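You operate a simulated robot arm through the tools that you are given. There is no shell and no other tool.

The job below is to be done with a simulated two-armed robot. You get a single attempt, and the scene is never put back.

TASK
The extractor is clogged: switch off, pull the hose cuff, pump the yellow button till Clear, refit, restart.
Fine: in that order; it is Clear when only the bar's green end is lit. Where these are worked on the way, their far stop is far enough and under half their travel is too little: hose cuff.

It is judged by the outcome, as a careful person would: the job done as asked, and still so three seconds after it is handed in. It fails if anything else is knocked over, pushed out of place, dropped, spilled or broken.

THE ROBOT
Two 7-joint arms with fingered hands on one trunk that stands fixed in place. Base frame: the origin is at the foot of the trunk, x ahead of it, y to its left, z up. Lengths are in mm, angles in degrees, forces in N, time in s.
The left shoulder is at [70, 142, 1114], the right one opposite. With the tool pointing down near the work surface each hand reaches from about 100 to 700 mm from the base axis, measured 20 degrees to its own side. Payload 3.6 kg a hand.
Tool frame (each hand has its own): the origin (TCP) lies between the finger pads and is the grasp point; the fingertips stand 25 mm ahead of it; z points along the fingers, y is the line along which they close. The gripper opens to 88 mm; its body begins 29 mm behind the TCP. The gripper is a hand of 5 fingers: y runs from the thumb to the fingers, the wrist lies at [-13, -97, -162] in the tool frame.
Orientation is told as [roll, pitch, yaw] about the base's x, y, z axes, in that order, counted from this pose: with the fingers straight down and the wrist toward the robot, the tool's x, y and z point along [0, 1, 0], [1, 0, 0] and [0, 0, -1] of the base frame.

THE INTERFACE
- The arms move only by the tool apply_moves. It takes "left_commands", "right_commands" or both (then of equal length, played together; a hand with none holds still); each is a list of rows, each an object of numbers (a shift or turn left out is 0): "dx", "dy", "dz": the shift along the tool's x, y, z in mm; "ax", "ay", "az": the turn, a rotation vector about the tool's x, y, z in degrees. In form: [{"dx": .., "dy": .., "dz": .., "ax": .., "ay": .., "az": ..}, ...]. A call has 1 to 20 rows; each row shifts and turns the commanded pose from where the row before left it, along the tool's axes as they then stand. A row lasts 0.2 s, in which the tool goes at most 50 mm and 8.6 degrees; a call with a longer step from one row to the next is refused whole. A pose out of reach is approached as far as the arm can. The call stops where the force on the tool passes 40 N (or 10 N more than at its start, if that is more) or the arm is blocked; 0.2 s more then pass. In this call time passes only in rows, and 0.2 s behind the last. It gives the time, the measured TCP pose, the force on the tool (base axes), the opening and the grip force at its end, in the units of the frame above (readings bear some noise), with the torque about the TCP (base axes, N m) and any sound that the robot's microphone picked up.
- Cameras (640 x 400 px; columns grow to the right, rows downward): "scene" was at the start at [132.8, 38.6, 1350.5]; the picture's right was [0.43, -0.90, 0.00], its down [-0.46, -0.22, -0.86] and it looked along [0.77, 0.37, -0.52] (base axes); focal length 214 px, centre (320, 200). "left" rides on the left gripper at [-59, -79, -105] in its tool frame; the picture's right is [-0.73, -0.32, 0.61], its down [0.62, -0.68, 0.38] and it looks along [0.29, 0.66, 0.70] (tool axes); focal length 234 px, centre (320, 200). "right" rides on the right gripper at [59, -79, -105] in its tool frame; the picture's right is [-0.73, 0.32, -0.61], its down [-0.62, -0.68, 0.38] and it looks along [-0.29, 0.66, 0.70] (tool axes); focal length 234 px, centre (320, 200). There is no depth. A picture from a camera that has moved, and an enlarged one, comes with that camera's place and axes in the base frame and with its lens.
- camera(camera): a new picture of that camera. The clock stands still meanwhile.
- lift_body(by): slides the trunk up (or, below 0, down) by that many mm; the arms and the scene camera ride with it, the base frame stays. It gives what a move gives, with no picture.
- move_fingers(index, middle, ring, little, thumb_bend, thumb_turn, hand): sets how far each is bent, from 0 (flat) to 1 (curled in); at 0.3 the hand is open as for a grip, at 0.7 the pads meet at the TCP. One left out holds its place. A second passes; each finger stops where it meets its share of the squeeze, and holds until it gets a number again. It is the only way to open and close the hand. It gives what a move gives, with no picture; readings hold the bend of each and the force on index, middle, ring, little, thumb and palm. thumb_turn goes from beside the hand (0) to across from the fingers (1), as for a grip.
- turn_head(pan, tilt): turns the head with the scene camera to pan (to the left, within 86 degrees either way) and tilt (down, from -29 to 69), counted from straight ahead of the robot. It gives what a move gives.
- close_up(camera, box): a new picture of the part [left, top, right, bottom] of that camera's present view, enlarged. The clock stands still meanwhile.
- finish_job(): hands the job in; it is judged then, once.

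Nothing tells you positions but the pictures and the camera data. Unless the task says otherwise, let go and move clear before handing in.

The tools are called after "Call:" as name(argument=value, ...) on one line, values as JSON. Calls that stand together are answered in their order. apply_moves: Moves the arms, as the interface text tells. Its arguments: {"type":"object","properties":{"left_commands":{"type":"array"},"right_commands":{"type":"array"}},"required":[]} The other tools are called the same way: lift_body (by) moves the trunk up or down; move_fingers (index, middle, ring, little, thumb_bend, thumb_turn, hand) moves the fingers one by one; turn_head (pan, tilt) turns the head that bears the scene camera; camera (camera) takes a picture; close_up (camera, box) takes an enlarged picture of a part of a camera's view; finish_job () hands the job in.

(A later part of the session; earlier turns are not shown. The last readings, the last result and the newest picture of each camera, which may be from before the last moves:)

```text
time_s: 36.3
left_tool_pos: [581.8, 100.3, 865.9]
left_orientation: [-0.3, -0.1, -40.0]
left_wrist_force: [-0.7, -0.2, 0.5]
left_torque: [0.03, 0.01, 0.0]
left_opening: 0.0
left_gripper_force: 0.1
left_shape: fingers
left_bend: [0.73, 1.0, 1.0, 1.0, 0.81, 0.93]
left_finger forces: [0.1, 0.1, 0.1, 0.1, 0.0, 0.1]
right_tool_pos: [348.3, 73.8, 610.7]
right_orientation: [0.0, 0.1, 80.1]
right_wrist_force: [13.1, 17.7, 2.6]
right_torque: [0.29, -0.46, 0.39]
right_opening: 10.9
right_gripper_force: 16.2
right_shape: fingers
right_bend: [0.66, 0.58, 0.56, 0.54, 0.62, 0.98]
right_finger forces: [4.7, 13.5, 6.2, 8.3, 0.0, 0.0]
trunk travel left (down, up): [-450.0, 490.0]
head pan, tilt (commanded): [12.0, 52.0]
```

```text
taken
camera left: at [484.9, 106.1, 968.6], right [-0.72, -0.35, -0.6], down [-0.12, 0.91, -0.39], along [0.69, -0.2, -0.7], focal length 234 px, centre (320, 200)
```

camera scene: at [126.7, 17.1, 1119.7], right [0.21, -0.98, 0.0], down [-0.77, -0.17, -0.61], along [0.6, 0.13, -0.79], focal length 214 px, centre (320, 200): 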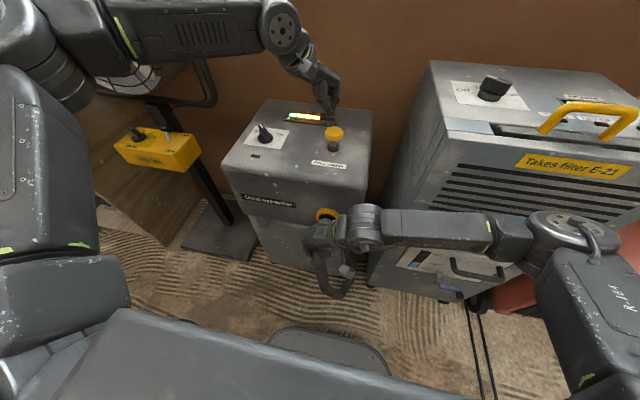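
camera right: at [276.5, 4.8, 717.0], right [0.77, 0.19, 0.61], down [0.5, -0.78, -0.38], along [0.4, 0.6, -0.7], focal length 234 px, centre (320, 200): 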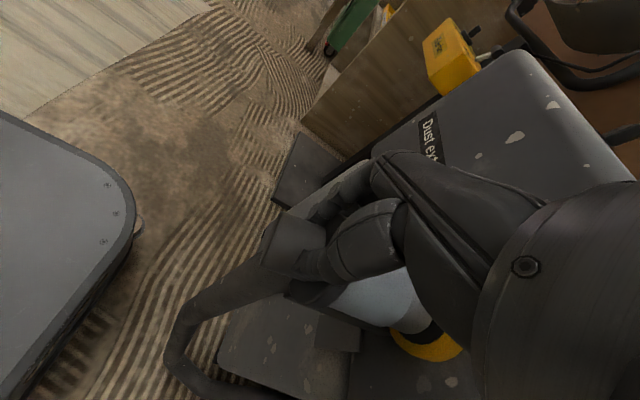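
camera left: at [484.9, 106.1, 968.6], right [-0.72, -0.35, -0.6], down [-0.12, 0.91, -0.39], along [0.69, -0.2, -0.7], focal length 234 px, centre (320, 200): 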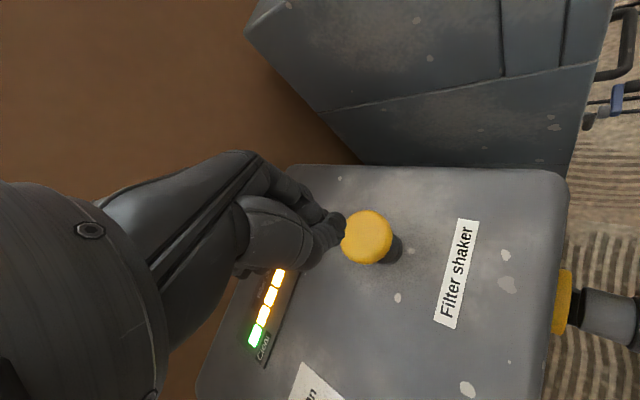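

The button cap is at about (594, 80, 788) and my pinch tip is at about (581, 91, 844). I move over the cap and descend to just above it.

Call:
apply_moves(left_commands=[{"dy": 8.4}, {"dy": 8.4}, {"dz": 12}, {"dz": 12}, {"dz": 12}])

Call:
close_up(camera="scene", box=[260, 60, 400, 180])

Call:
camera(camera="left")

```text
time_s: 37.5
left_tool_pos: [595.7, 90.8, 828.6]
left_orientation: [-0.3, 0.0, -39.9]
left_wrist_force: [-0.5, 1.2, 0.3]
left_torque: [-0.05, -0.01, 0.03]
left_opening: 0.0
left_gripper_force: 0.1
left_shape: fingers
left_bend: [0.73, 1.0, 1.0, 1.0, 0.81, 0.93]
left_finger forces: [0.1, 0.0, 0.0, 0.0, 0.0, 0.1]
right_tool_pos: [347.5, 75.0, 610.9]
right_orientation: [0.2, 0.1, 80.0]
right_wrist_force: [13.8, 16.1, -0.2]
right_torque: [0.27, -0.42, 0.34]
right_opening: 10.8
right_gripper_force: 16.2
right_shape: fingers
right_bend: [0.66, 0.58, 0.56, 0.54, 0.62, 0.98]
right_finger forces: [4.9, 13.6, 6.2, 8.3, 0.0, 0.0]
trunk travel left (down, up): [-450.0, 490.0]
head pan, tilt (commanded): [12.0, 52.0]
```

```text
3.33 times, centred on (330, 120) of scene
camera zoom: at [126.8, 17.1, 1119.7], right [0.21, -0.98, 0.0], down [-0.77, -0.17, -0.61], along [0.6, 0.13, -0.79], focal length 715 px, centre (287, 467)
```

zoom: 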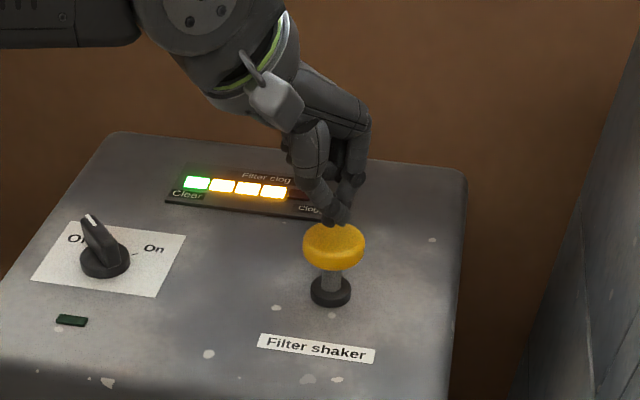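

```text
taken
camera left: at [497.6, 95.3, 932.2], right [-0.72, -0.35, -0.6], down [-0.12, 0.91, -0.38], along [0.69, -0.2, -0.7], focal length 234 px, centre (320, 200)
```

left: 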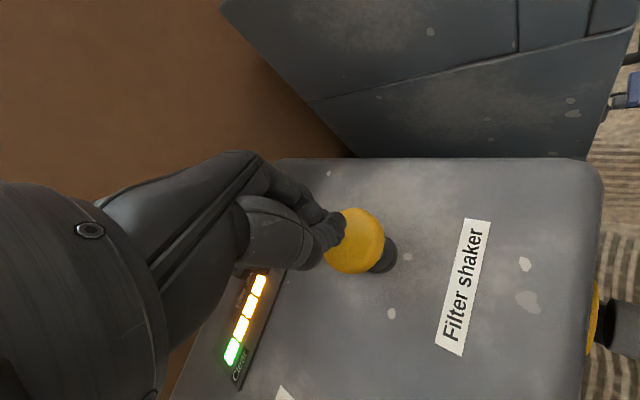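

The tip will land within a few mm of the cap's centre. I press down in small steps while watching the force.

Call:
apply_moves(left_commands=[{"dz": 4}, {"dz": 4}, {"dz": 4}, {"dz": 3}, {"dz": 3}])

Call:
close_up(camera="scene", box=[260, 60, 400, 180])

```text
time_s: 38.7
left_tool_pos: [595.1, 89.5, 811.4]
left_orientation: [0.0, 0.1, -40.0]
left_wrist_force: [1.3, -0.9, 2.3]
left_torque: [-0.01, -0.01, 0.01]
left_opening: 0.0
left_gripper_force: 0.0
left_shape: fingers
left_bend: [0.73, 1.0, 1.0, 1.0, 0.81, 0.93]
left_finger forces: [0.1, 0.0, 0.1, 0.0, 0.0, 0.0]
right_tool_pos: [347.3, 75.5, 610.9]
right_orientation: [0.1, 0.1, 80.0]
right_wrist_force: [14.5, 17.1, -1.3]
right_torque: [0.21, -0.39, 0.43]
right_opening: 10.8
right_gripper_force: 16.3
right_shape: fingers
right_bend: [0.66, 0.58, 0.56, 0.54, 0.62, 0.98]
right_finger forces: [4.8, 13.9, 6.5, 8.2, 0.0, 0.1]
trunk travel left (down, up): [-450.0, 490.0]
head pan, tilt (commanded): [12.0, 52.0]
```

```text
3.33 times, centred on (330, 120) of scene
camera zoom: at [126.6, 17.0, 1119.7], right [0.21, -0.98, 0.0], down [-0.77, -0.17, -0.61], along [0.6, 0.13, -0.79], focal length 715 px, centre (287, 467)
```

zoom: 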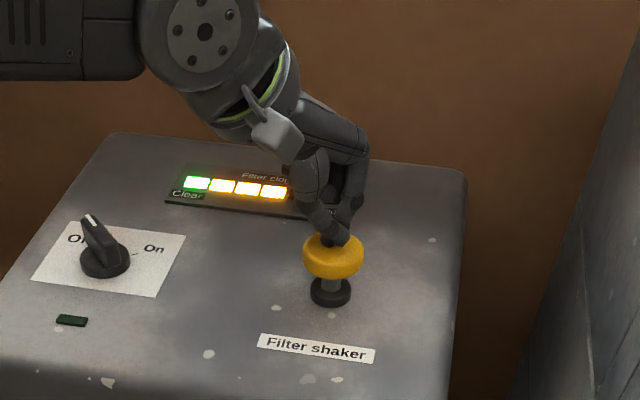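

Contact made and the cap is going down easily. I press further until it bottoms out.

Call:
apply_moves(left_commands=[{"dz": 3}, {"dz": 3}, {"dz": 3}, {"dz": 3}, {"dz": 3}])

Call:
close_up(camera="scene", box=[260, 60, 400, 180])

Call:
camera(camera="left")

```text
time_s: 39.9
left_tool_pos: [594.3, 88.9, 795.9]
left_orientation: [-0.1, -0.1, -40.0]
left_wrist_force: [2.5, -1.4, 9.0]
left_torque: [-0.08, -0.05, -0.01]
left_opening: 0.0
left_gripper_force: 7.4
left_shape: fingers
left_bend: [0.74, 1.0, 1.0, 1.0, 0.81, 0.93]
left_finger forces: [15.5, 0.0, 0.1, 0.1, 0.0, 0.0]
right_tool_pos: [348.0, 74.8, 611.6]
right_orientation: [0.1, 0.2, 80.0]
right_wrist_force: [14.3, 18.6, -1.9]
right_torque: [0.21, -0.34, 0.39]
right_opening: 10.9
right_gripper_force: 16.7
right_shape: fingers
right_bend: [0.66, 0.58, 0.56, 0.54, 0.62, 0.98]
right_finger forces: [4.4, 14.4, 6.8, 8.4, 0.1, 0.0]
trunk travel left (down, up): [-450.0, 490.0]
head pan, tilt (commanded): [12.0, 52.0]
```

```text
3.33 times, centred on (330, 120) of scene
camera zoom: at [126.4, 16.9, 1119.8], right [0.21, -0.98, 0.0], down [-0.77, -0.16, -0.61], along [0.6, 0.13, -0.79], focal length 715 px, centre (287, 467)
```

zoom: 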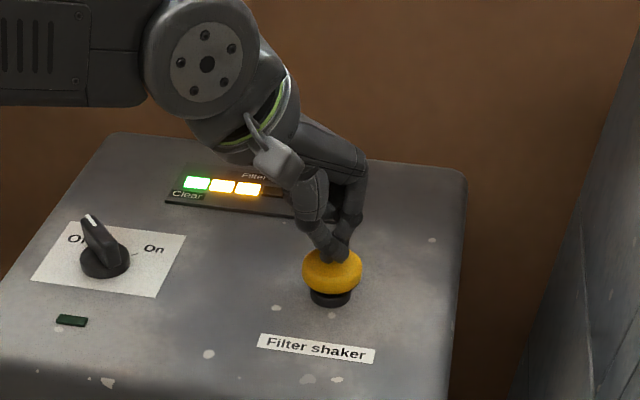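

```text
taken
camera left: at [497.6, 94.4, 899.7], right [-0.71, -0.35, -0.61], down [-0.12, 0.91, -0.39], along [0.69, -0.2, -0.7], focal length 234 px, centre (320, 200)
```

left: 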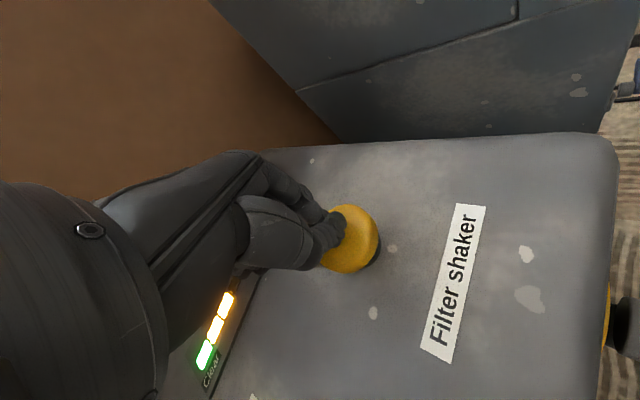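

The first stroke dropped one segment: now green plus two yellow. I release fully, check that the cap has sprung back, and press again.

Call:
apply_moves(left_commands=[{"dz": -7}, {"dz": -8}, {"dz": -8}, {"dz": -8}, {}])

Call:
close_up(camera="scene", box=[260, 60, 400, 180])

```text
time_s: 41.1
left_tool_pos: [595.3, 89.3, 827.7]
left_orientation: [-0.2, 0.0, -40.0]
left_wrist_force: [-1.1, -1.0, -0.4]
left_torque: [0.03, -0.02, -0.01]
left_opening: 0.0
left_gripper_force: 0.1
left_shape: fingers
left_bend: [0.73, 1.0, 1.0, 1.0, 0.81, 0.93]
left_finger forces: [0.0, 0.0, 0.0, 0.0, 0.1, 0.0]
right_tool_pos: [348.8, 74.4, 611.0]
right_orientation: [0.1, 0.0, 80.1]
right_wrist_force: [13.5, 15.7, -0.1]
right_torque: [0.23, -0.38, 0.4]
right_opening: 10.6
right_gripper_force: 16.8
right_shape: fingers
right_bend: [0.66, 0.58, 0.56, 0.54, 0.62, 0.98]
right_finger forces: [4.7, 13.9, 6.2, 8.1, 0.0, 0.0]
trunk travel left (down, up): [-450.0, 490.0]
head pan, tilt (commanded): [12.0, 52.0]
```

```text
3.33 times, centred on (330, 120) of scene
camera zoom: at [126.7, 17.1, 1119.7], right [0.21, -0.98, 0.0], down [-0.77, -0.17, -0.61], along [0.6, 0.13, -0.79], focal length 715 px, centre (287, 467)
```

zoom: 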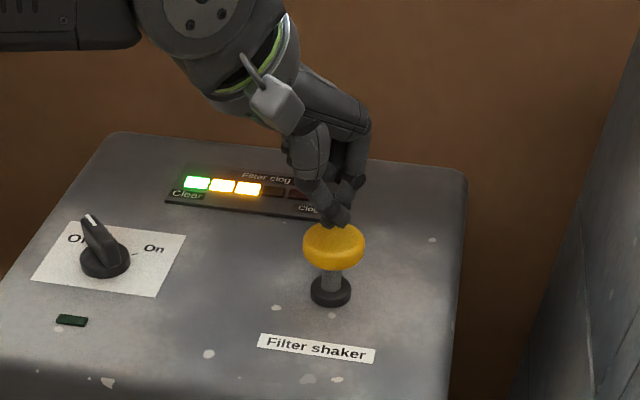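

The cap sprang back to full height and the bar shows green plus two yellow. Second stroke now.

Call:
apply_moves(left_commands=[{"dz": 6}, {"dz": 6}, {"dz": 6}, {"dz": 5}, {"dz": 5}, {"dz": 3}])

Call:
close_up(camera="scene", box=[260, 60, 400, 180])

Call:
apply_moves(left_commands=[{"dz": -7}, {"dz": -8}, {"dz": -8}, {"dz": -8}, {}])

Call:
close_up(camera="scene", box=[260, 60, 400, 180])

```text
time_s: 42.5
left_tool_pos: [594.3, 89.0, 795.7]
left_orientation: [-0.1, -0.1, -40.0]
left_wrist_force: [3.4, -0.7, 8.0]
left_torque: [-0.04, -0.04, 0.07]
left_opening: 0.1
left_gripper_force: 7.7
left_shape: fingers
left_bend: [0.74, 1.0, 1.0, 1.0, 0.81, 0.93]
left_finger forces: [15.2, 0.0, 0.1, 0.0, 0.1, 0.0]
right_tool_pos: [347.5, 74.4, 610.6]
right_orientation: [-0.1, 0.1, 79.9]
right_wrist_force: [13.8, 17.2, -2.9]
right_torque: [0.22, -0.37, 0.39]
right_opening: 10.7
right_gripper_force: 16.6
right_shape: fingers
right_bend: [0.66, 0.58, 0.56, 0.54, 0.62, 0.98]
right_finger forces: [4.4, 14.4, 6.5, 8.3, 0.1, 0.1]
trunk travel left (down, up): [-450.0, 490.0]
head pan, tilt (commanded): [12.0, 52.0]
```

```text
3.33 times, centred on (330, 120) of scene
camera zoom: at [126.4, 17.0, 1119.8], right [0.21, -0.98, 0.0], down [-0.77, -0.17, -0.61], along [0.6, 0.13, -0.79], focal length 715 px, centre (287, 467)
```

zoom: 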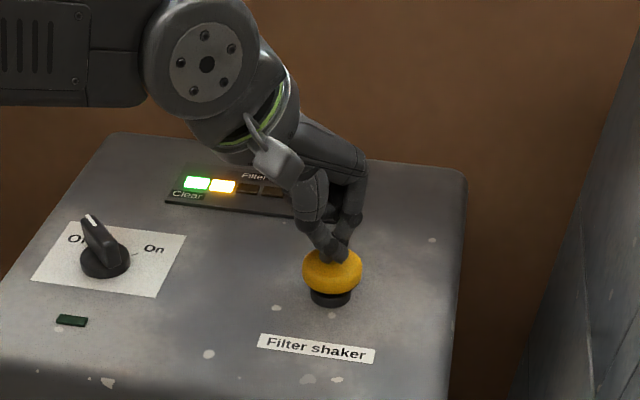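

```text
time_s: 43.7
left_tool_pos: [595.0, 90.4, 825.6]
left_orientation: [-0.2, 0.0, -40.0]
left_wrist_force: [-1.0, -0.1, 0.2]
left_torque: [0.01, -0.02, 0.0]
left_opening: 0.0
left_gripper_force: 0.0
left_shape: fingers
left_bend: [0.73, 1.0, 1.0, 1.0, 0.81, 0.93]
left_finger forces: [0.0, 0.0, 0.1, 0.1, 0.1, 0.1]
right_tool_pos: [347.7, 74.1, 611.3]
right_orientation: [0.1, 0.2, 80.0]
right_wrist_force: [13.3, 17.6, -0.4]
right_torque: [0.25, -0.37, 0.41]
right_opening: 10.3
right_gripper_force: 16.8
right_shape: fingers
right_bend: [0.66, 0.58, 0.56, 0.54, 0.62, 0.98]
right_finger forces: [4.8, 13.9, 6.1, 8.1, 0.0, 0.0]
trunk travel left (down, up): [-450.0, 490.0]
head pan, tilt (commanded): [12.0, 52.0]
```

```text
3.33 times, centred on (330, 120) of scene
camera zoom: at [126.7, 17.1, 1119.7], right [0.21, -0.98, 0.0], down [-0.77, -0.17, -0.61], along [0.6, 0.13, -0.79], focal length 715 px, centre (287, 467)
```

zoom: 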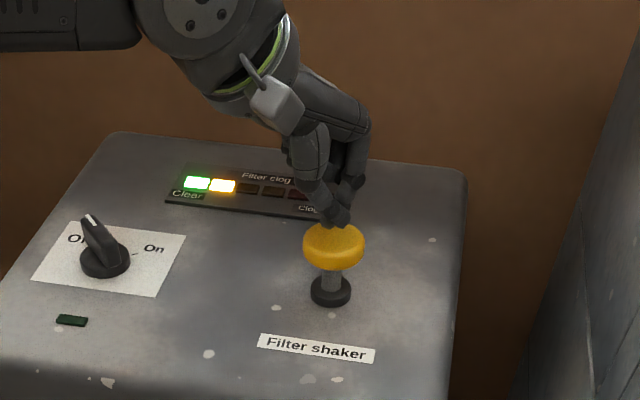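

The second stroke left green plus one yellow. Third stroke should leave only the green end.

Call:
apply_moves(left_commands=[{"dz": 6}, {"dz": 6}, {"dz": 6}, {"dz": 5}, {"dz": 5}, {"dz": 3}])

Call:
close_up(camera="scene", box=[260, 60, 400, 180])

Call:
apply_moves(left_commands=[{"dz": -7}, {"dz": -8}, {"dz": -8}, {"dz": -12}, {"dz": -15}, {"dz": -15}])

Call:
close_up(camera="scene", box=[260, 60, 400, 180])

Call:
camera(camera="left")

```text
time_s: 45.1
left_tool_pos: [594.5, 90.0, 797.3]
left_orientation: [-0.1, 0.0, -40.0]
left_wrist_force: [2.1, -2.1, 5.5]
left_torque: [-0.07, 0.0, 0.01]
left_opening: 0.0
left_gripper_force: 0.0
left_shape: fingers
left_bend: [0.74, 1.0, 1.0, 1.0, 0.81, 0.93]
left_finger forces: [0.1, 0.0, 0.0, 0.0, 0.0, 0.1]
right_tool_pos: [347.8, 74.6, 611.7]
right_orientation: [0.0, 0.1, 80.0]
right_wrist_force: [13.8, 17.9, -2.9]
right_torque: [0.25, -0.37, 0.41]
right_opening: 10.9
right_gripper_force: 16.9
right_shape: fingers
right_bend: [0.66, 0.58, 0.56, 0.54, 0.62, 0.98]
right_finger forces: [4.3, 14.5, 6.7, 8.3, 0.1, 0.1]
trunk travel left (down, up): [-450.0, 490.0]
head pan, tilt (commanded): [12.0, 52.0]
```

```text
3.33 times, centred on (330, 120) of scene
camera zoom: at [126.4, 16.9, 1119.8], right [0.21, -0.98, 0.0], down [-0.77, -0.16, -0.61], along [0.6, 0.13, -0.79], focal length 715 px, centre (287, 467)
```

zoom: 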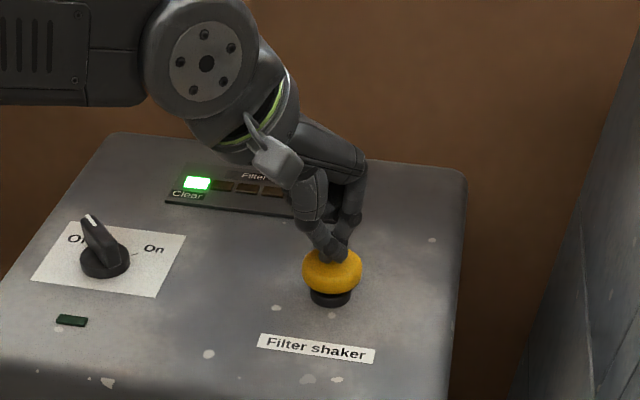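

```text
time_s: 46.5
left_tool_pos: [593.7, 89.6, 861.0]
left_orientation: [-0.2, 0.0, -40.0]
left_wrist_force: [0.6, 0.6, 0.2]
left_torque: [0.0, -0.01, -0.03]
left_opening: 0.0
left_gripper_force: 0.1
left_shape: fingers
left_bend: [0.73, 1.0, 1.0, 1.0, 0.81, 0.93]
left_finger forces: [0.0, 0.0, 0.1, 0.1, 0.0, 0.0]
right_tool_pos: [348.8, 75.2, 610.5]
right_orientation: [0.1, 0.1, 79.9]
right_wrist_force: [12.7, 16.9, -1.1]
right_torque: [0.24, -0.36, 0.4]
right_opening: 10.6
right_gripper_force: 16.5
right_shape: fingers
right_bend: [0.66, 0.58, 0.56, 0.54, 0.62, 0.98]
right_finger forces: [4.6, 13.9, 6.2, 8.1, 0.0, 0.1]
trunk travel left (down, up): [-450.0, 490.0]
head pan, tilt (commanded): [12.0, 52.0]
```

```text
3.33 times, centred on (330, 120) of scene
camera zoom: at [126.7, 17.1, 1119.7], right [0.21, -0.98, 0.0], down [-0.77, -0.17, -0.61], along [0.6, 0.13, -0.79], focal length 715 px, centre (287, 467)
```

zoom: 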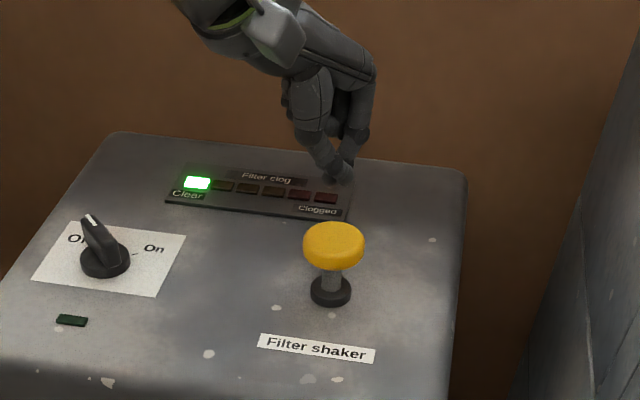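

```text
taken
camera left: at [497.6, 95.2, 964.2], right [-0.72, -0.35, -0.6], down [-0.12, 0.91, -0.39], along [0.69, -0.2, -0.7], focal length 234 px, centre (320, 200)
```

left: 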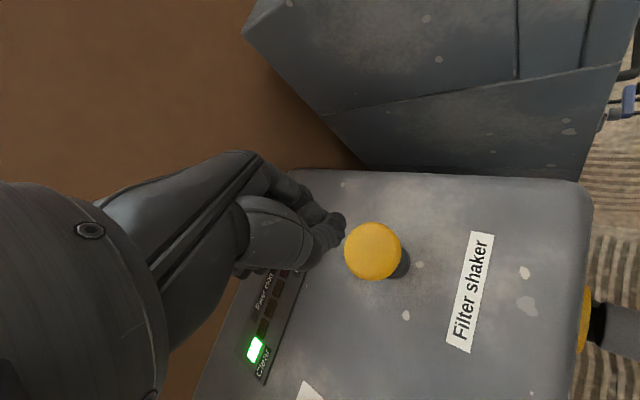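

Only the green end is lit: Clear, and the button is back up. Now I refit the cuff by pushing it straight back in with the right hand, thumb and index in front of the flange.

Call:
apply_moves(right_commands=[{"dx": -4.9, "dy": 0.9}, {"dx": -4.9, "dy": 0.9}, {"dx": -4.9, "dy": 0.9}, {"dx": -4.9, "dy": 0.9}, {"dx": -4.9, "dy": 0.9}, {"dx": -4.9, "dy": 0.9}])

Call:
close_up(camera="scene", box=[240, 150, 400, 290])

Call:
close_up(camera="right", box=[170, 140, 430, 360])

```text
time_s: 47.9
left_tool_pos: [593.9, 90.3, 862.0]
left_orientation: [-0.2, -0.2, -39.9]
left_wrist_force: [0.1, -0.3, 0.1]
left_torque: [0.03, 0.03, -0.01]
left_opening: 0.0
left_gripper_force: 0.1
left_shape: fingers
left_bend: [0.73, 1.0, 1.0, 1.0, 0.81, 0.93]
left_finger forces: [0.0, 0.0, 0.0, 0.0, 0.0, 0.0]
right_tool_pos: [376.4, 75.2, 611.3]
right_orientation: [0.0, 0.1, 80.1]
right_wrist_force: [-1.3, 18.2, -4.2]
right_torque: [0.24, -0.16, 0.62]
right_opening: 10.1
right_gripper_force: 20.3
right_shape: fingers
right_bend: [0.66, 0.59, 0.57, 0.54, 0.62, 0.97]
right_finger forces: [11.9, 11.5, 7.3, 8.3, 0.6, 0.0]
trunk travel left (down, up): [-450.0, 490.0]
head pan, tilt (commanded): [12.0, 52.0]
```

```text
2.86 times, centred on (320, 220) of scene
camera zoom: at [125.4, 17.5, 1119.8], right [0.21, -0.98, 0.0], down [-0.77, -0.17, -0.61], along [0.6, 0.13, -0.79], focal length 613 px, centre (320, 143)
```

zoom: 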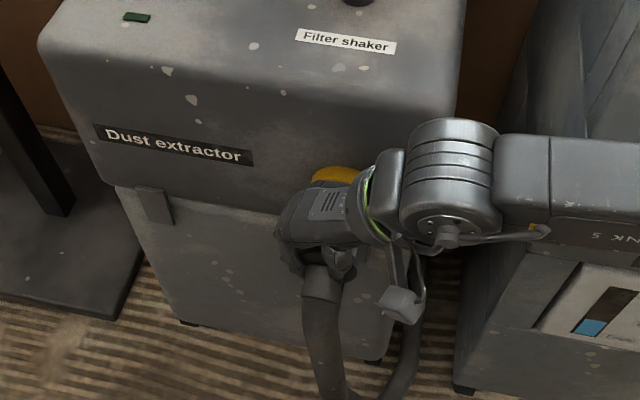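

```text
1.82 times, centred on (300, 250) of right
camera zoom: at [305.9, 7.3, 717.1], right [0.77, 0.19, 0.61], down [0.5, -0.78, -0.38], along [0.4, 0.6, -0.7], focal length 426 px, centre (356, 109)
```

zoom: 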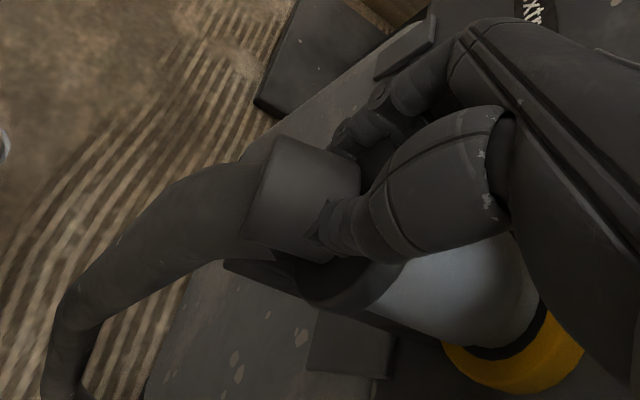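

The cuff is sliding back in with the hand. I continue until it seats and the force rises.

Call:
apply_moves(right_commands=[{"dx": -3.9, "dy": 0.5}, {"dx": -3.9, "dy": 0.5}, {"dx": -2.9, "dy": 0.4}, {"dx": -2.9, "dy": 0.4}, {"dx": -2, "dy": 0.3}, {"dx": -2, "dy": 0.3}])

Call:
close_up(camera="scene", box=[240, 150, 400, 290])

Call:
close_up(camera="right", box=[170, 140, 430, 360])

```text
time_s: 49.3
left_tool_pos: [590.8, 89.4, 862.3]
left_orientation: [-0.1, -0.2, -40.0]
left_wrist_force: [0.6, -0.4, 0.2]
left_torque: [0.0, -0.02, -0.01]
left_opening: 0.0
left_gripper_force: 0.1
left_shape: fingers
left_bend: [0.73, 1.0, 1.0, 1.0, 0.81, 0.93]
left_finger forces: [0.0, 0.0, 0.0, 0.0, 0.1, 0.1]
right_tool_pos: [391.7, 74.2, 612.1]
right_orientation: [0.2, 0.1, 80.2]
right_wrist_force: [-22.7, 18.2, -2.1]
right_torque: [0.29, 0.1, 0.83]
right_opening: 10.3
right_gripper_force: 23.9
right_shape: fingers
right_bend: [0.66, 0.59, 0.57, 0.55, 0.62, 0.97]
right_finger forces: [22.5, 8.5, 7.1, 8.0, 2.3, 0.0]
trunk travel left (down, up): [-450.0, 490.0]
head pan, tilt (commanded): [12.0, 52.0]
```

```text
2.86 times, centred on (320, 220) of scene
camera zoom: at [122.5, 17.4, 1120.1], right [0.21, -0.98, 0.0], down [-0.77, -0.17, -0.62], along [0.6, 0.13, -0.79], focal length 613 px, centre (320, 143)
```

zoom: 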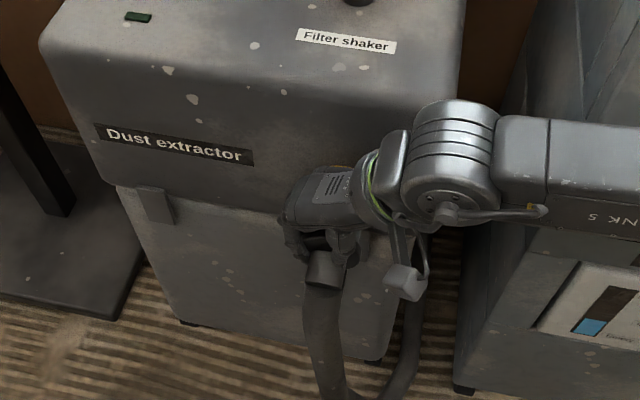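

```text
1.82 times, centred on (300, 250) of right
camera zoom: at [320.9, 7.0, 717.2], right [0.77, 0.2, 0.61], down [0.5, -0.78, -0.38], along [0.4, 0.6, -0.7], focal length 426 px, centre (356, 109)
```

zoom: 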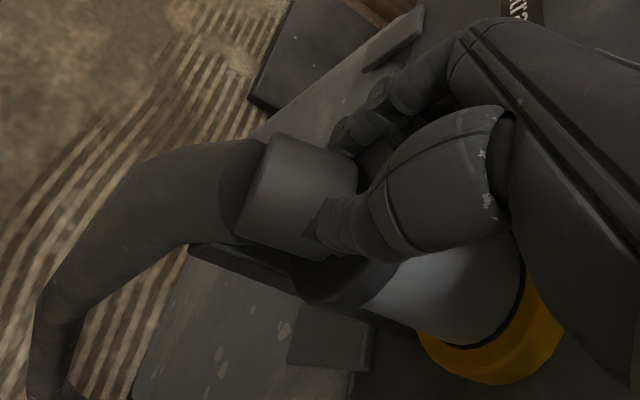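

Force is −23 N and the sleeve now meets the collar as at the start. One small extra push confirms that it is seated.

Call:
apply_moves(right_commands=[{"dx": -1.5, "dy": 0.2}, {"dx": -1.5, "dy": 0.2}])

Call:
close_up(camera="right", box=[250, 200, 430, 360])

```text
time_s: 49.9
left_tool_pos: [593.1, 89.8, 862.3]
left_orientation: [-0.1, -0.1, -40.0]
left_wrist_force: [0.2, 0.5, -0.8]
left_torque: [-0.01, 0.0, 0.03]
left_opening: 0.0
left_gripper_force: 0.0
left_shape: fingers
left_bend: [0.73, 1.0, 1.0, 1.0, 0.81, 0.93]
left_finger forces: [0.1, 0.1, 0.0, 0.0, 0.1, 0.1]
right_tool_pos: [392.2, 75.0, 610.3]
right_orientation: [0.5, 0.0, 80.5]
right_wrist_force: [-19.3, 16.9, -1.6]
right_torque: [0.25, 0.03, 0.76]
right_opening: 10.3
right_gripper_force: 23.5
right_shape: fingers
right_bend: [0.67, 0.6, 0.58, 0.55, 0.61, 0.96]
right_finger forces: [21.5, 8.9, 6.6, 7.7, 2.8, 0.0]
trunk travel left (down, up): [-450.0, 490.0]
head pan, tilt (commanded): [12.0, 52.0]
stopped in row 2 (right hand): the force on the tool passed its limit at 42 N (the readings are from after the stop); the commanded pose is now the measured one
```

```text
2.50 times, centred on (340, 280) of right
camera zoom: at [322.3, 7.0, 717.3], right [0.77, 0.2, 0.6], down [0.5, -0.77, -0.39], along [0.39, 0.6, -0.7], focal length 585 px, centre (270, 0)
```

zoom: 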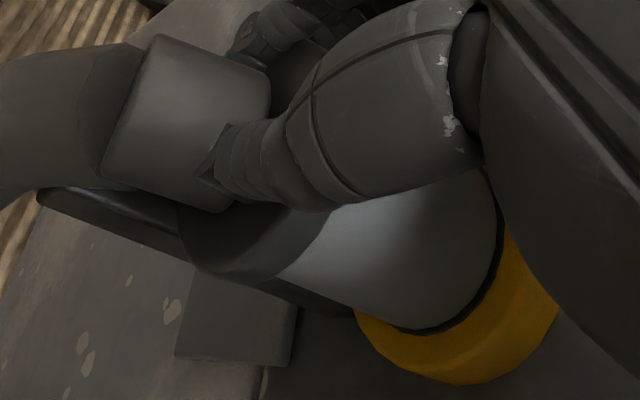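

It is firmly seated (the push hit the 42 N limit). I open the right hand, centre it on the cuff and lift clear.

Call:
move_fingers(hand="right", index=0.25, middle=0.25, ring=0.25, little=0.25, thumb_bend=0.25)

Call:
close_up(camera="right", box=[170, 140, 430, 360])

Call:
close_up(camera="scene", box=[240, 150, 400, 290])

```text
time_s: 50.9
left_tool_pos: [594.9, 88.4, 860.6]
left_orientation: [-0.1, 0.0, -40.0]
left_wrist_force: [0.1, 0.0, 0.3]
left_torque: [-0.03, 0.01, 0.02]
left_opening: 0.0
left_gripper_force: 0.0
left_shape: fingers
left_bend: [0.73, 1.0, 1.0, 1.0, 0.81, 0.93]
left_finger forces: [0.0, 0.0, 0.0, 0.0, 0.1, 0.0]
right_tool_pos: [395.1, 74.0, 611.8]
right_orientation: [0.3, 0.1, 80.1]
right_wrist_force: [0.5, 0.5, 0.5]
right_torque: [-0.02, -0.02, 0.0]
right_opening: 94.1
right_gripper_force: 0.0
right_shape: fingers
right_bend: [0.25, 0.25, 0.25, 0.25, 0.25, 0.97]
right_finger forces: [0.0, 0.0, 0.1, 0.0, 0.1, 0.1]
trunk travel left (down, up): [-450.0, 490.0]
head pan, tilt (commanded): [12.0, 52.0]
```

```text
1.82 times, centred on (300, 250) of right
camera zoom: at [325.2, 5.4, 716.5], right [0.77, 0.19, 0.6], down [0.5, -0.78, -0.39], along [0.39, 0.6, -0.7], focal length 426 px, centre (356, 109)
```

zoom: 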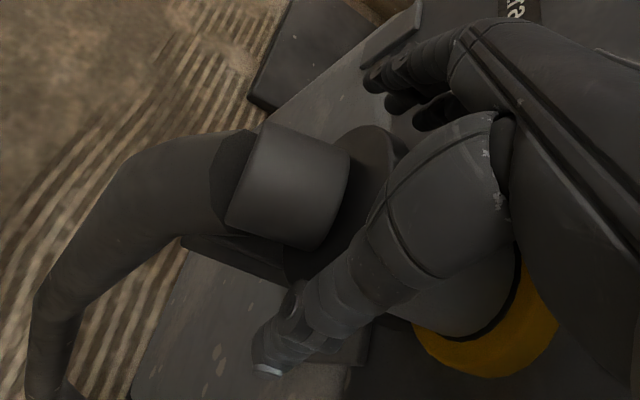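

```text
2.86 times, centred on (320, 220) of scene
camera zoom: at [125.6, 15.5, 1119.9], right [0.21, -0.98, 0.0], down [-0.77, -0.16, -0.62], along [0.6, 0.13, -0.79], focal length 613 px, centre (320, 143)
```

zoom: 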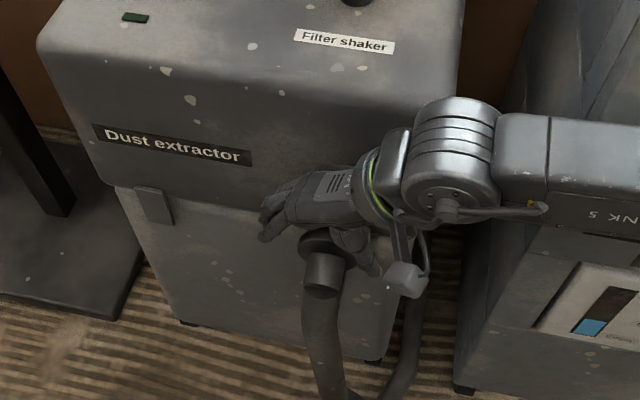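

The hand is open and free of load. I centre it 8 mm to the right and lift straight up.

Call:
apply_moves(right_commands=[{"dy": -4, "dx": 1}, {"dy": -4, "dx": 1}, {"dz": -10}, {"dz": -15}, {"dz": -20}, {"dz": -25}, {"dz": -25}, {"dz": -25}])

Call:
close_up(camera="scene", box=[240, 100, 440, 300])

Call:
camera(camera="right")

```text
time_s: 52.7
left_tool_pos: [593.9, 88.4, 861.1]
left_orientation: [0.1, 0.0, -40.0]
left_wrist_force: [0.1, -0.5, -0.1]
left_torque: [0.0, 0.03, 0.0]
left_opening: 0.1
left_gripper_force: 0.1
left_shape: fingers
left_bend: [0.73, 1.0, 1.0, 1.0, 0.81, 0.93]
left_finger forces: [0.1, 0.0, 0.0, 0.0, 0.0, 0.0]
right_tool_pos: [392.0, 66.7, 731.6]
right_orientation: [0.3, 0.1, 80.2]
right_wrist_force: [-0.1, 0.2, -0.2]
right_torque: [-0.02, -0.01, 0.03]
right_opening: 94.0
right_gripper_force: 0.1
right_shape: fingers
right_bend: [0.25, 0.25, 0.25, 0.25, 0.25, 0.97]
right_finger forces: [0.0, 0.0, 0.0, 0.0, 0.0, 0.0]
trunk travel left (down, up): [-450.0, 490.0]
head pan, tilt (commanded): [12.0, 52.0]
```

```text
2.00 times, centred on (340, 200) of scene
camera zoom: at [125.0, 15.2, 1119.9], right [0.21, -0.98, 0.0], down [-0.77, -0.16, -0.62], along [0.6, 0.13, -0.79], focal length 429 px, centre (280, 200)
```

zoom: 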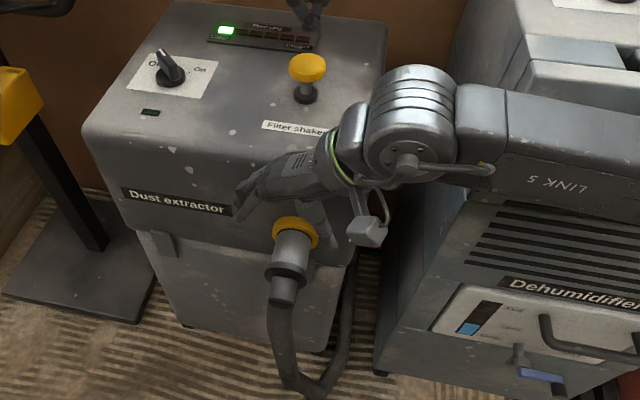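

```text
taken
camera right: at [321.6, -2.1, 836.9], right [0.77, 0.19, 0.6], down [0.5, -0.78, -0.39], along [0.39, 0.6, -0.7], focal length 234 px, centre (320, 200)
```

right: 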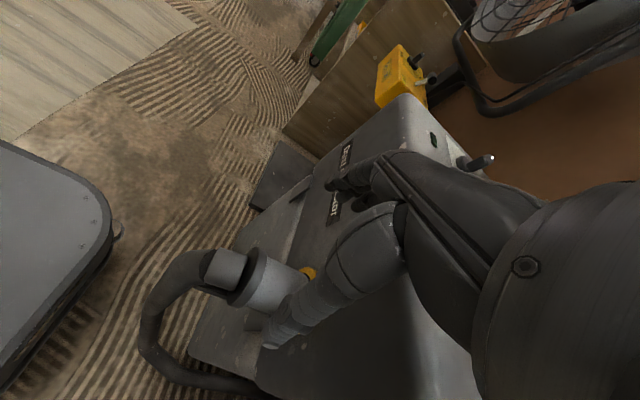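

The cuff is seated as at the start and the bar still shows only green. Now the restart: I carry the left hand over to the left side of the pointer, keeping the 40° hand angle, which lines the pinch up along the On direction.

Call:
apply_moves(left_commands=[{"dx": 24.1, "dy": -18.3, "dz": -1}, {"dx": 24.1, "dy": -18.3}, {"dx": 24.1, "dy": -18.3}, {"dx": 24.1, "dy": -18.3}, {"dx": 24.1, "dy": -18.3}, {"dx": 24.1, "dy": -18.3}, {"dx": 24.1, "dy": -18.3}, {"dx": 24.1, "dy": -18.3}])

Call:
camera(camera="scene")

Call:
camera(camera="left")

```text
time_s: 54.5
left_tool_pos: [606.1, 330.9, 862.2]
left_orientation: [0.0, 0.0, -40.0]
left_wrist_force: [0.3, 0.4, 0.3]
left_torque: [0.0, 0.0, -0.03]
left_opening: 0.1
left_gripper_force: 0.0
left_shape: fingers
left_bend: [0.73, 1.0, 1.0, 1.0, 0.81, 0.93]
left_finger forces: [0.0, 0.0, 0.1, 0.1, 0.0, 0.0]
right_tool_pos: [391.0, 66.0, 730.4]
right_orientation: [0.4, 0.1, 80.3]
right_wrist_force: [0.1, -0.2, 0.8]
right_torque: [-0.01, 0.03, 0.02]
right_opening: 94.0
right_gripper_force: 0.1
right_shape: fingers
right_bend: [0.25, 0.25, 0.25, 0.25, 0.25, 0.97]
right_finger forces: [0.0, 0.0, 0.0, 0.1, 0.0, 0.1]
trunk travel left (down, up): [-450.0, 490.0]
head pan, tilt (commanded): [12.0, 52.0]
```

```text
taken
camera scene: at [125.2, 15.7, 1119.9], right [0.21, -0.98, 0.0], down [-0.77, -0.16, -0.62], along [0.6, 0.13, -0.79], focal length 214 px, centre (320, 200)
```

scene: 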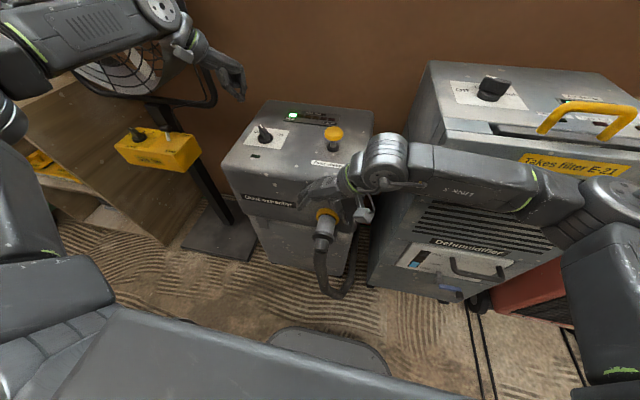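

```text
taken
camera left: at [508.2, 336.2, 965.9], right [-0.71, -0.35, -0.61], down [-0.12, 0.92, -0.38], along [0.69, -0.2, -0.7], focal length 234 px, centre (320, 200)
```

left: 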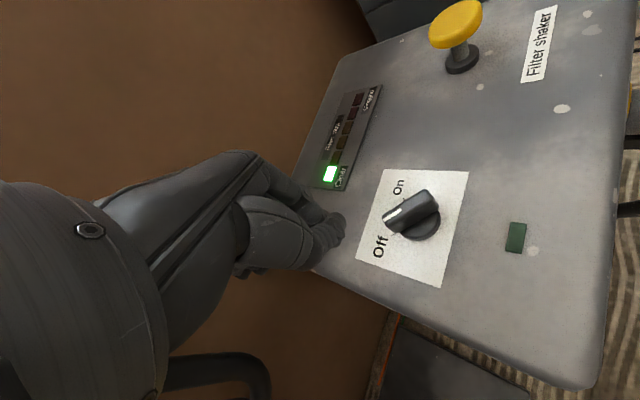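

The left hand is at (606, 331, 862), left of the pointer and well clear of the fan frame. I lower it so the tip is level with the pointer.

Call:
apply_moves(left_commands=[{"dz": 16}, {"dz": 16}, {"dz": 16}, {"dz": 16}, {"dz": 12}, {"dz": 4}])

Call:
close_up(camera="scene", box=[200, 60, 340, 170])

Call:
close_up(camera="left", box=[220, 130, 460, 310])

```text
time_s: 55.9
left_tool_pos: [605.4, 330.5, 782.5]
left_orientation: [0.0, 0.0, -40.0]
left_wrist_force: [-0.1, 0.5, -0.5]
left_torque: [-0.04, -0.03, 0.0]
left_opening: 0.0
left_gripper_force: 0.0
left_shape: fingers
left_bend: [0.73, 1.0, 1.0, 1.0, 0.81, 0.93]
left_finger forces: [0.0, 0.0, 0.0, 0.0, 0.0, 0.0]
right_tool_pos: [393.0, 65.6, 729.9]
right_orientation: [0.2, 0.1, 80.2]
right_wrist_force: [0.0, -0.5, 0.4]
right_torque: [0.02, 0.0, 0.0]
right_opening: 94.0
right_gripper_force: 0.1
right_shape: fingers
right_bend: [0.25, 0.25, 0.25, 0.25, 0.25, 0.97]
right_finger forces: [0.0, 0.0, 0.0, 0.0, 0.0, 0.1]
trunk travel left (down, up): [-450.0, 490.0]
head pan, tilt (commanded): [12.0, 52.0]
```

```text
3.64 times, centred on (270, 115) of scene
camera zoom: at [125.2, 15.2, 1119.9], right [0.21, -0.98, 0.0], down [-0.77, -0.16, -0.62], along [0.6, 0.13, -0.79], focal length 780 px, centre (502, 509)
```

zoom: 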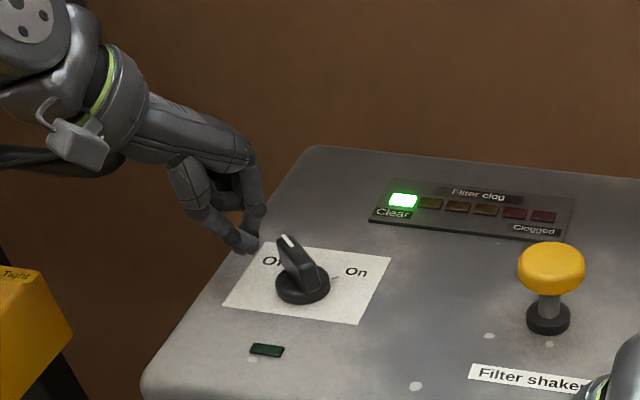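

```text
2.22 times, centred on (340, 220) of left
camera zoom: at [508.4, 335.6, 885.7], right [-0.71, -0.35, -0.61], down [-0.12, 0.92, -0.38], along [0.69, -0.2, -0.7], focal length 520 px, centre (276, 156)
```

zoom: 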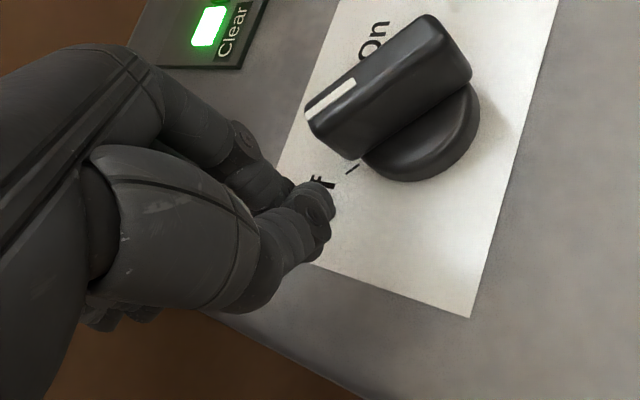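

The tip is just left of the pointer's end at its height. I push right: approach first, then turn in small steps.

Call:
apply_moves(left_commands=[{"dx": -3.1, "dy": 2.6}, {"dx": -3.1, "dy": 2.6}, {"dx": -3.1, "dy": 2.6}, {"dx": -3.1, "dy": 2.6}, {"dx": -2.3, "dy": 1.9}, {"dx": -2.3, "dy": 1.9}])

Call:
close_up(camera="scene", box=[200, 60, 340, 170])

Call:
close_up(camera="left", box=[220, 130, 460, 310])

```text
time_s: 57.3
left_tool_pos: [605.2, 312.0, 780.9]
left_orientation: [0.0, -0.1, -39.8]
left_wrist_force: [8.0, 17.6, 5.1]
left_torque: [0.02, -0.05, 0.17]
left_opening: 0.1
left_gripper_force: 8.7
left_shape: fingers
left_bend: [0.73, 1.0, 1.0, 1.0, 0.8, 0.93]
left_finger forces: [17.8, 0.0, 0.0, 0.0, 0.0, 0.0]
right_tool_pos: [392.0, 68.0, 730.0]
right_orientation: [0.4, 0.2, 80.2]
right_wrist_force: [-0.6, 0.4, 0.5]
right_torque: [-0.02, 0.01, -0.03]
right_opening: 94.4
right_gripper_force: 0.1
right_shape: fingers
right_bend: [0.25, 0.25, 0.25, 0.25, 0.25, 0.97]
right_finger forces: [0.0, 0.1, 0.0, 0.0, 0.1, 0.0]
trunk travel left (down, up): [-450.0, 490.0]
head pan, tilt (commanded): [12.0, 52.0]
```

```text
3.64 times, centred on (270, 115) of scene
camera zoom: at [125.7, 18.0, 1119.9], right [0.21, -0.98, 0.0], down [-0.77, -0.17, -0.61], along [0.6, 0.13, -0.79], focal length 780 px, centre (502, 509)
```

zoom: 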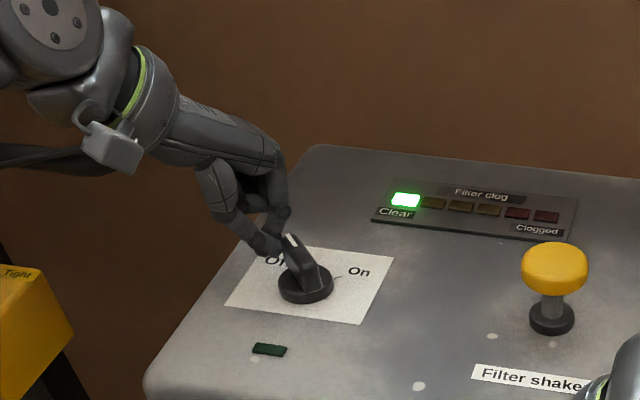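

```text
2.22 times, centred on (340, 220) of left
camera zoom: at [508.6, 316.8, 885.2], right [-0.71, -0.35, -0.61], down [-0.12, 0.91, -0.39], along [0.69, -0.2, -0.69], focal length 520 px, centre (276, 156)
```

zoom: 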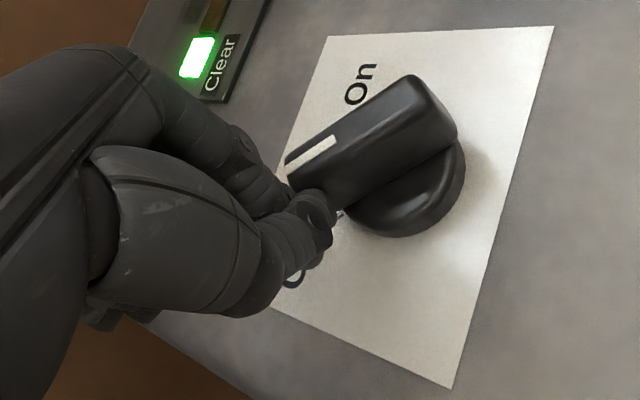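

Contact at about 19 N and the pointer starts to turn. I continue pushing right.

Call:
apply_moves(left_commands=[{"dx": -2.3, "dy": 1.9}, {"dx": -2.3, "dy": 1.9}, {"dx": -2.3, "dy": 1.9}, {"dx": -2.3, "dy": 1.9}])

Call:
close_up(camera="scene", box=[200, 60, 340, 170])

Call:
close_up(camera="left", box=[220, 130, 460, 310])

```text
time_s: 57.8
left_tool_pos: [607.4, 302.2, 784.3]
left_orientation: [0.4, -0.3, -39.9]
left_wrist_force: [1.2, 1.7, -0.6]
left_torque: [0.07, -0.02, 0.01]
left_opening: 0.0
left_gripper_force: 0.1
left_shape: fingers
left_bend: [0.74, 1.0, 1.0, 1.0, 0.8, 0.93]
left_finger forces: [0.0, 0.0, 0.1, 0.0, 0.0, 0.0]
right_tool_pos: [390.5, 63.6, 730.5]
right_orientation: [0.3, -0.1, 80.0]
right_wrist_force: [-0.1, -0.9, -0.9]
right_torque: [0.03, 0.02, -0.02]
right_opening: 94.1
right_gripper_force: 0.0
right_shape: fingers
right_bend: [0.25, 0.25, 0.25, 0.25, 0.25, 0.97]
right_finger forces: [0.0, 0.1, 0.1, 0.1, 0.0, 0.0]
trunk travel left (down, up): [-450.0, 490.0]
head pan, tilt (commanded): [12.0, 52.0]
stopped in row 2 (left hand): the force on the tool passed its limit at 43 N (the readings are from after the stop); the commanded pose is now the measured one
```

```text
3.64 times, centred on (270, 115) of scene
camera zoom: at [124.6, 12.7, 1119.8], right [0.21, -0.98, 0.0], down [-0.77, -0.16, -0.62], along [0.6, 0.13, -0.79], focal length 780 px, centre (502, 509)
```

zoom: 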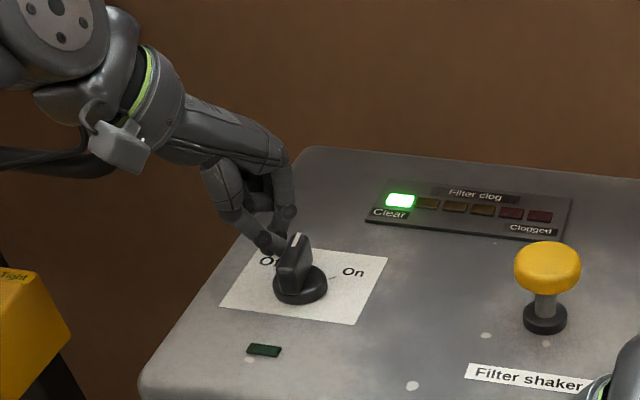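

```text
2.22 times, centred on (340, 220) of left
camera zoom: at [509.1, 307.2, 887.4], right [-0.71, -0.35, -0.61], down [-0.12, 0.92, -0.38], along [0.69, -0.2, -0.69], focal length 520 px, centre (276, 156)
```

zoom: 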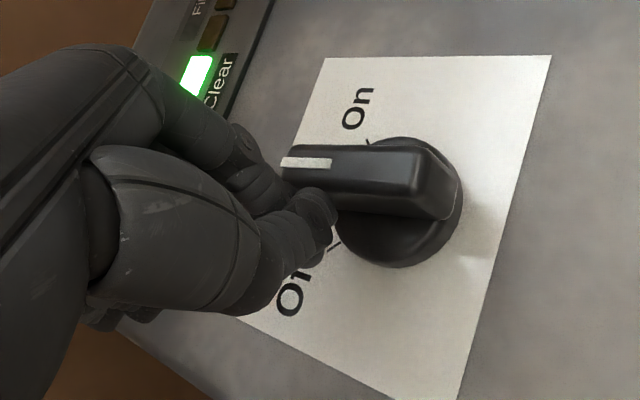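

The pointer moved to about +15° but the push was too close to the pivot. I shift the tip a few mm further out along the pointer for better leverage and push on.

Call:
apply_moves(left_commands=[{"dx": 5.4, "dy": 3.3, "dz": 1.5}, {"dx": -2.3, "dy": 1.9}, {"dx": -2.3, "dy": 1.9}, {"dx": -2.3, "dy": 1.9}])

Call:
close_up(camera="scene", box=[200, 60, 340, 170])

Call:
close_up(camera="left", box=[220, 130, 460, 310])

```text
time_s: 58.8
left_tool_pos: [612.7, 297.5, 782.0]
left_orientation: [0.2, -0.2, -39.7]
left_wrist_force: [-0.5, 1.0, -0.1]
left_torque: [0.0, -0.01, 0.01]
left_opening: 0.2
left_gripper_force: 0.0
left_shape: fingers
left_bend: [0.74, 1.0, 1.0, 1.0, 0.8, 0.93]
left_finger forces: [0.0, 0.0, 0.0, 0.0, 0.1, 0.1]
right_tool_pos: [391.8, 65.1, 730.4]
right_orientation: [0.3, 0.1, 80.2]
right_wrist_force: [-0.2, 0.0, 0.3]
right_torque: [0.01, -0.02, 0.0]
right_opening: 94.2
right_gripper_force: 0.0
right_shape: fingers
right_bend: [0.25, 0.25, 0.25, 0.25, 0.25, 0.97]
right_finger forces: [0.0, 0.1, 0.0, 0.1, 0.0, 0.0]
trunk travel left (down, up): [-450.0, 490.0]
head pan, tilt (commanded): [12.0, 52.0]
```

```text
3.64 times, centred on (270, 115) of scene
camera zoom: at [125.4, 15.3, 1119.9], right [0.21, -0.98, 0.0], down [-0.77, -0.16, -0.62], along [0.6, 0.13, -0.79], focal length 780 px, centre (502, 509)
```

zoom: 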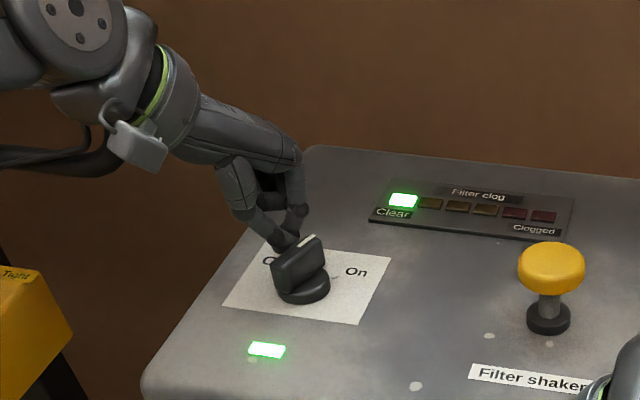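

```text
2.22 times, centred on (340, 220) of left
camera zoom: at [515.1, 302.8, 884.9], right [-0.71, -0.35, -0.61], down [-0.12, 0.92, -0.38], along [0.69, -0.2, -0.69], focal length 520 px, centre (276, 156)
```

zoom: 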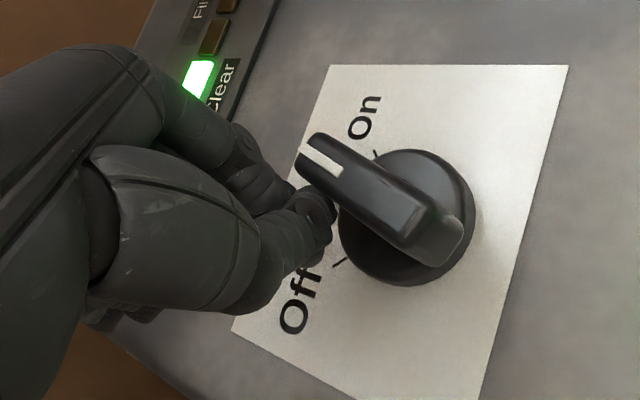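

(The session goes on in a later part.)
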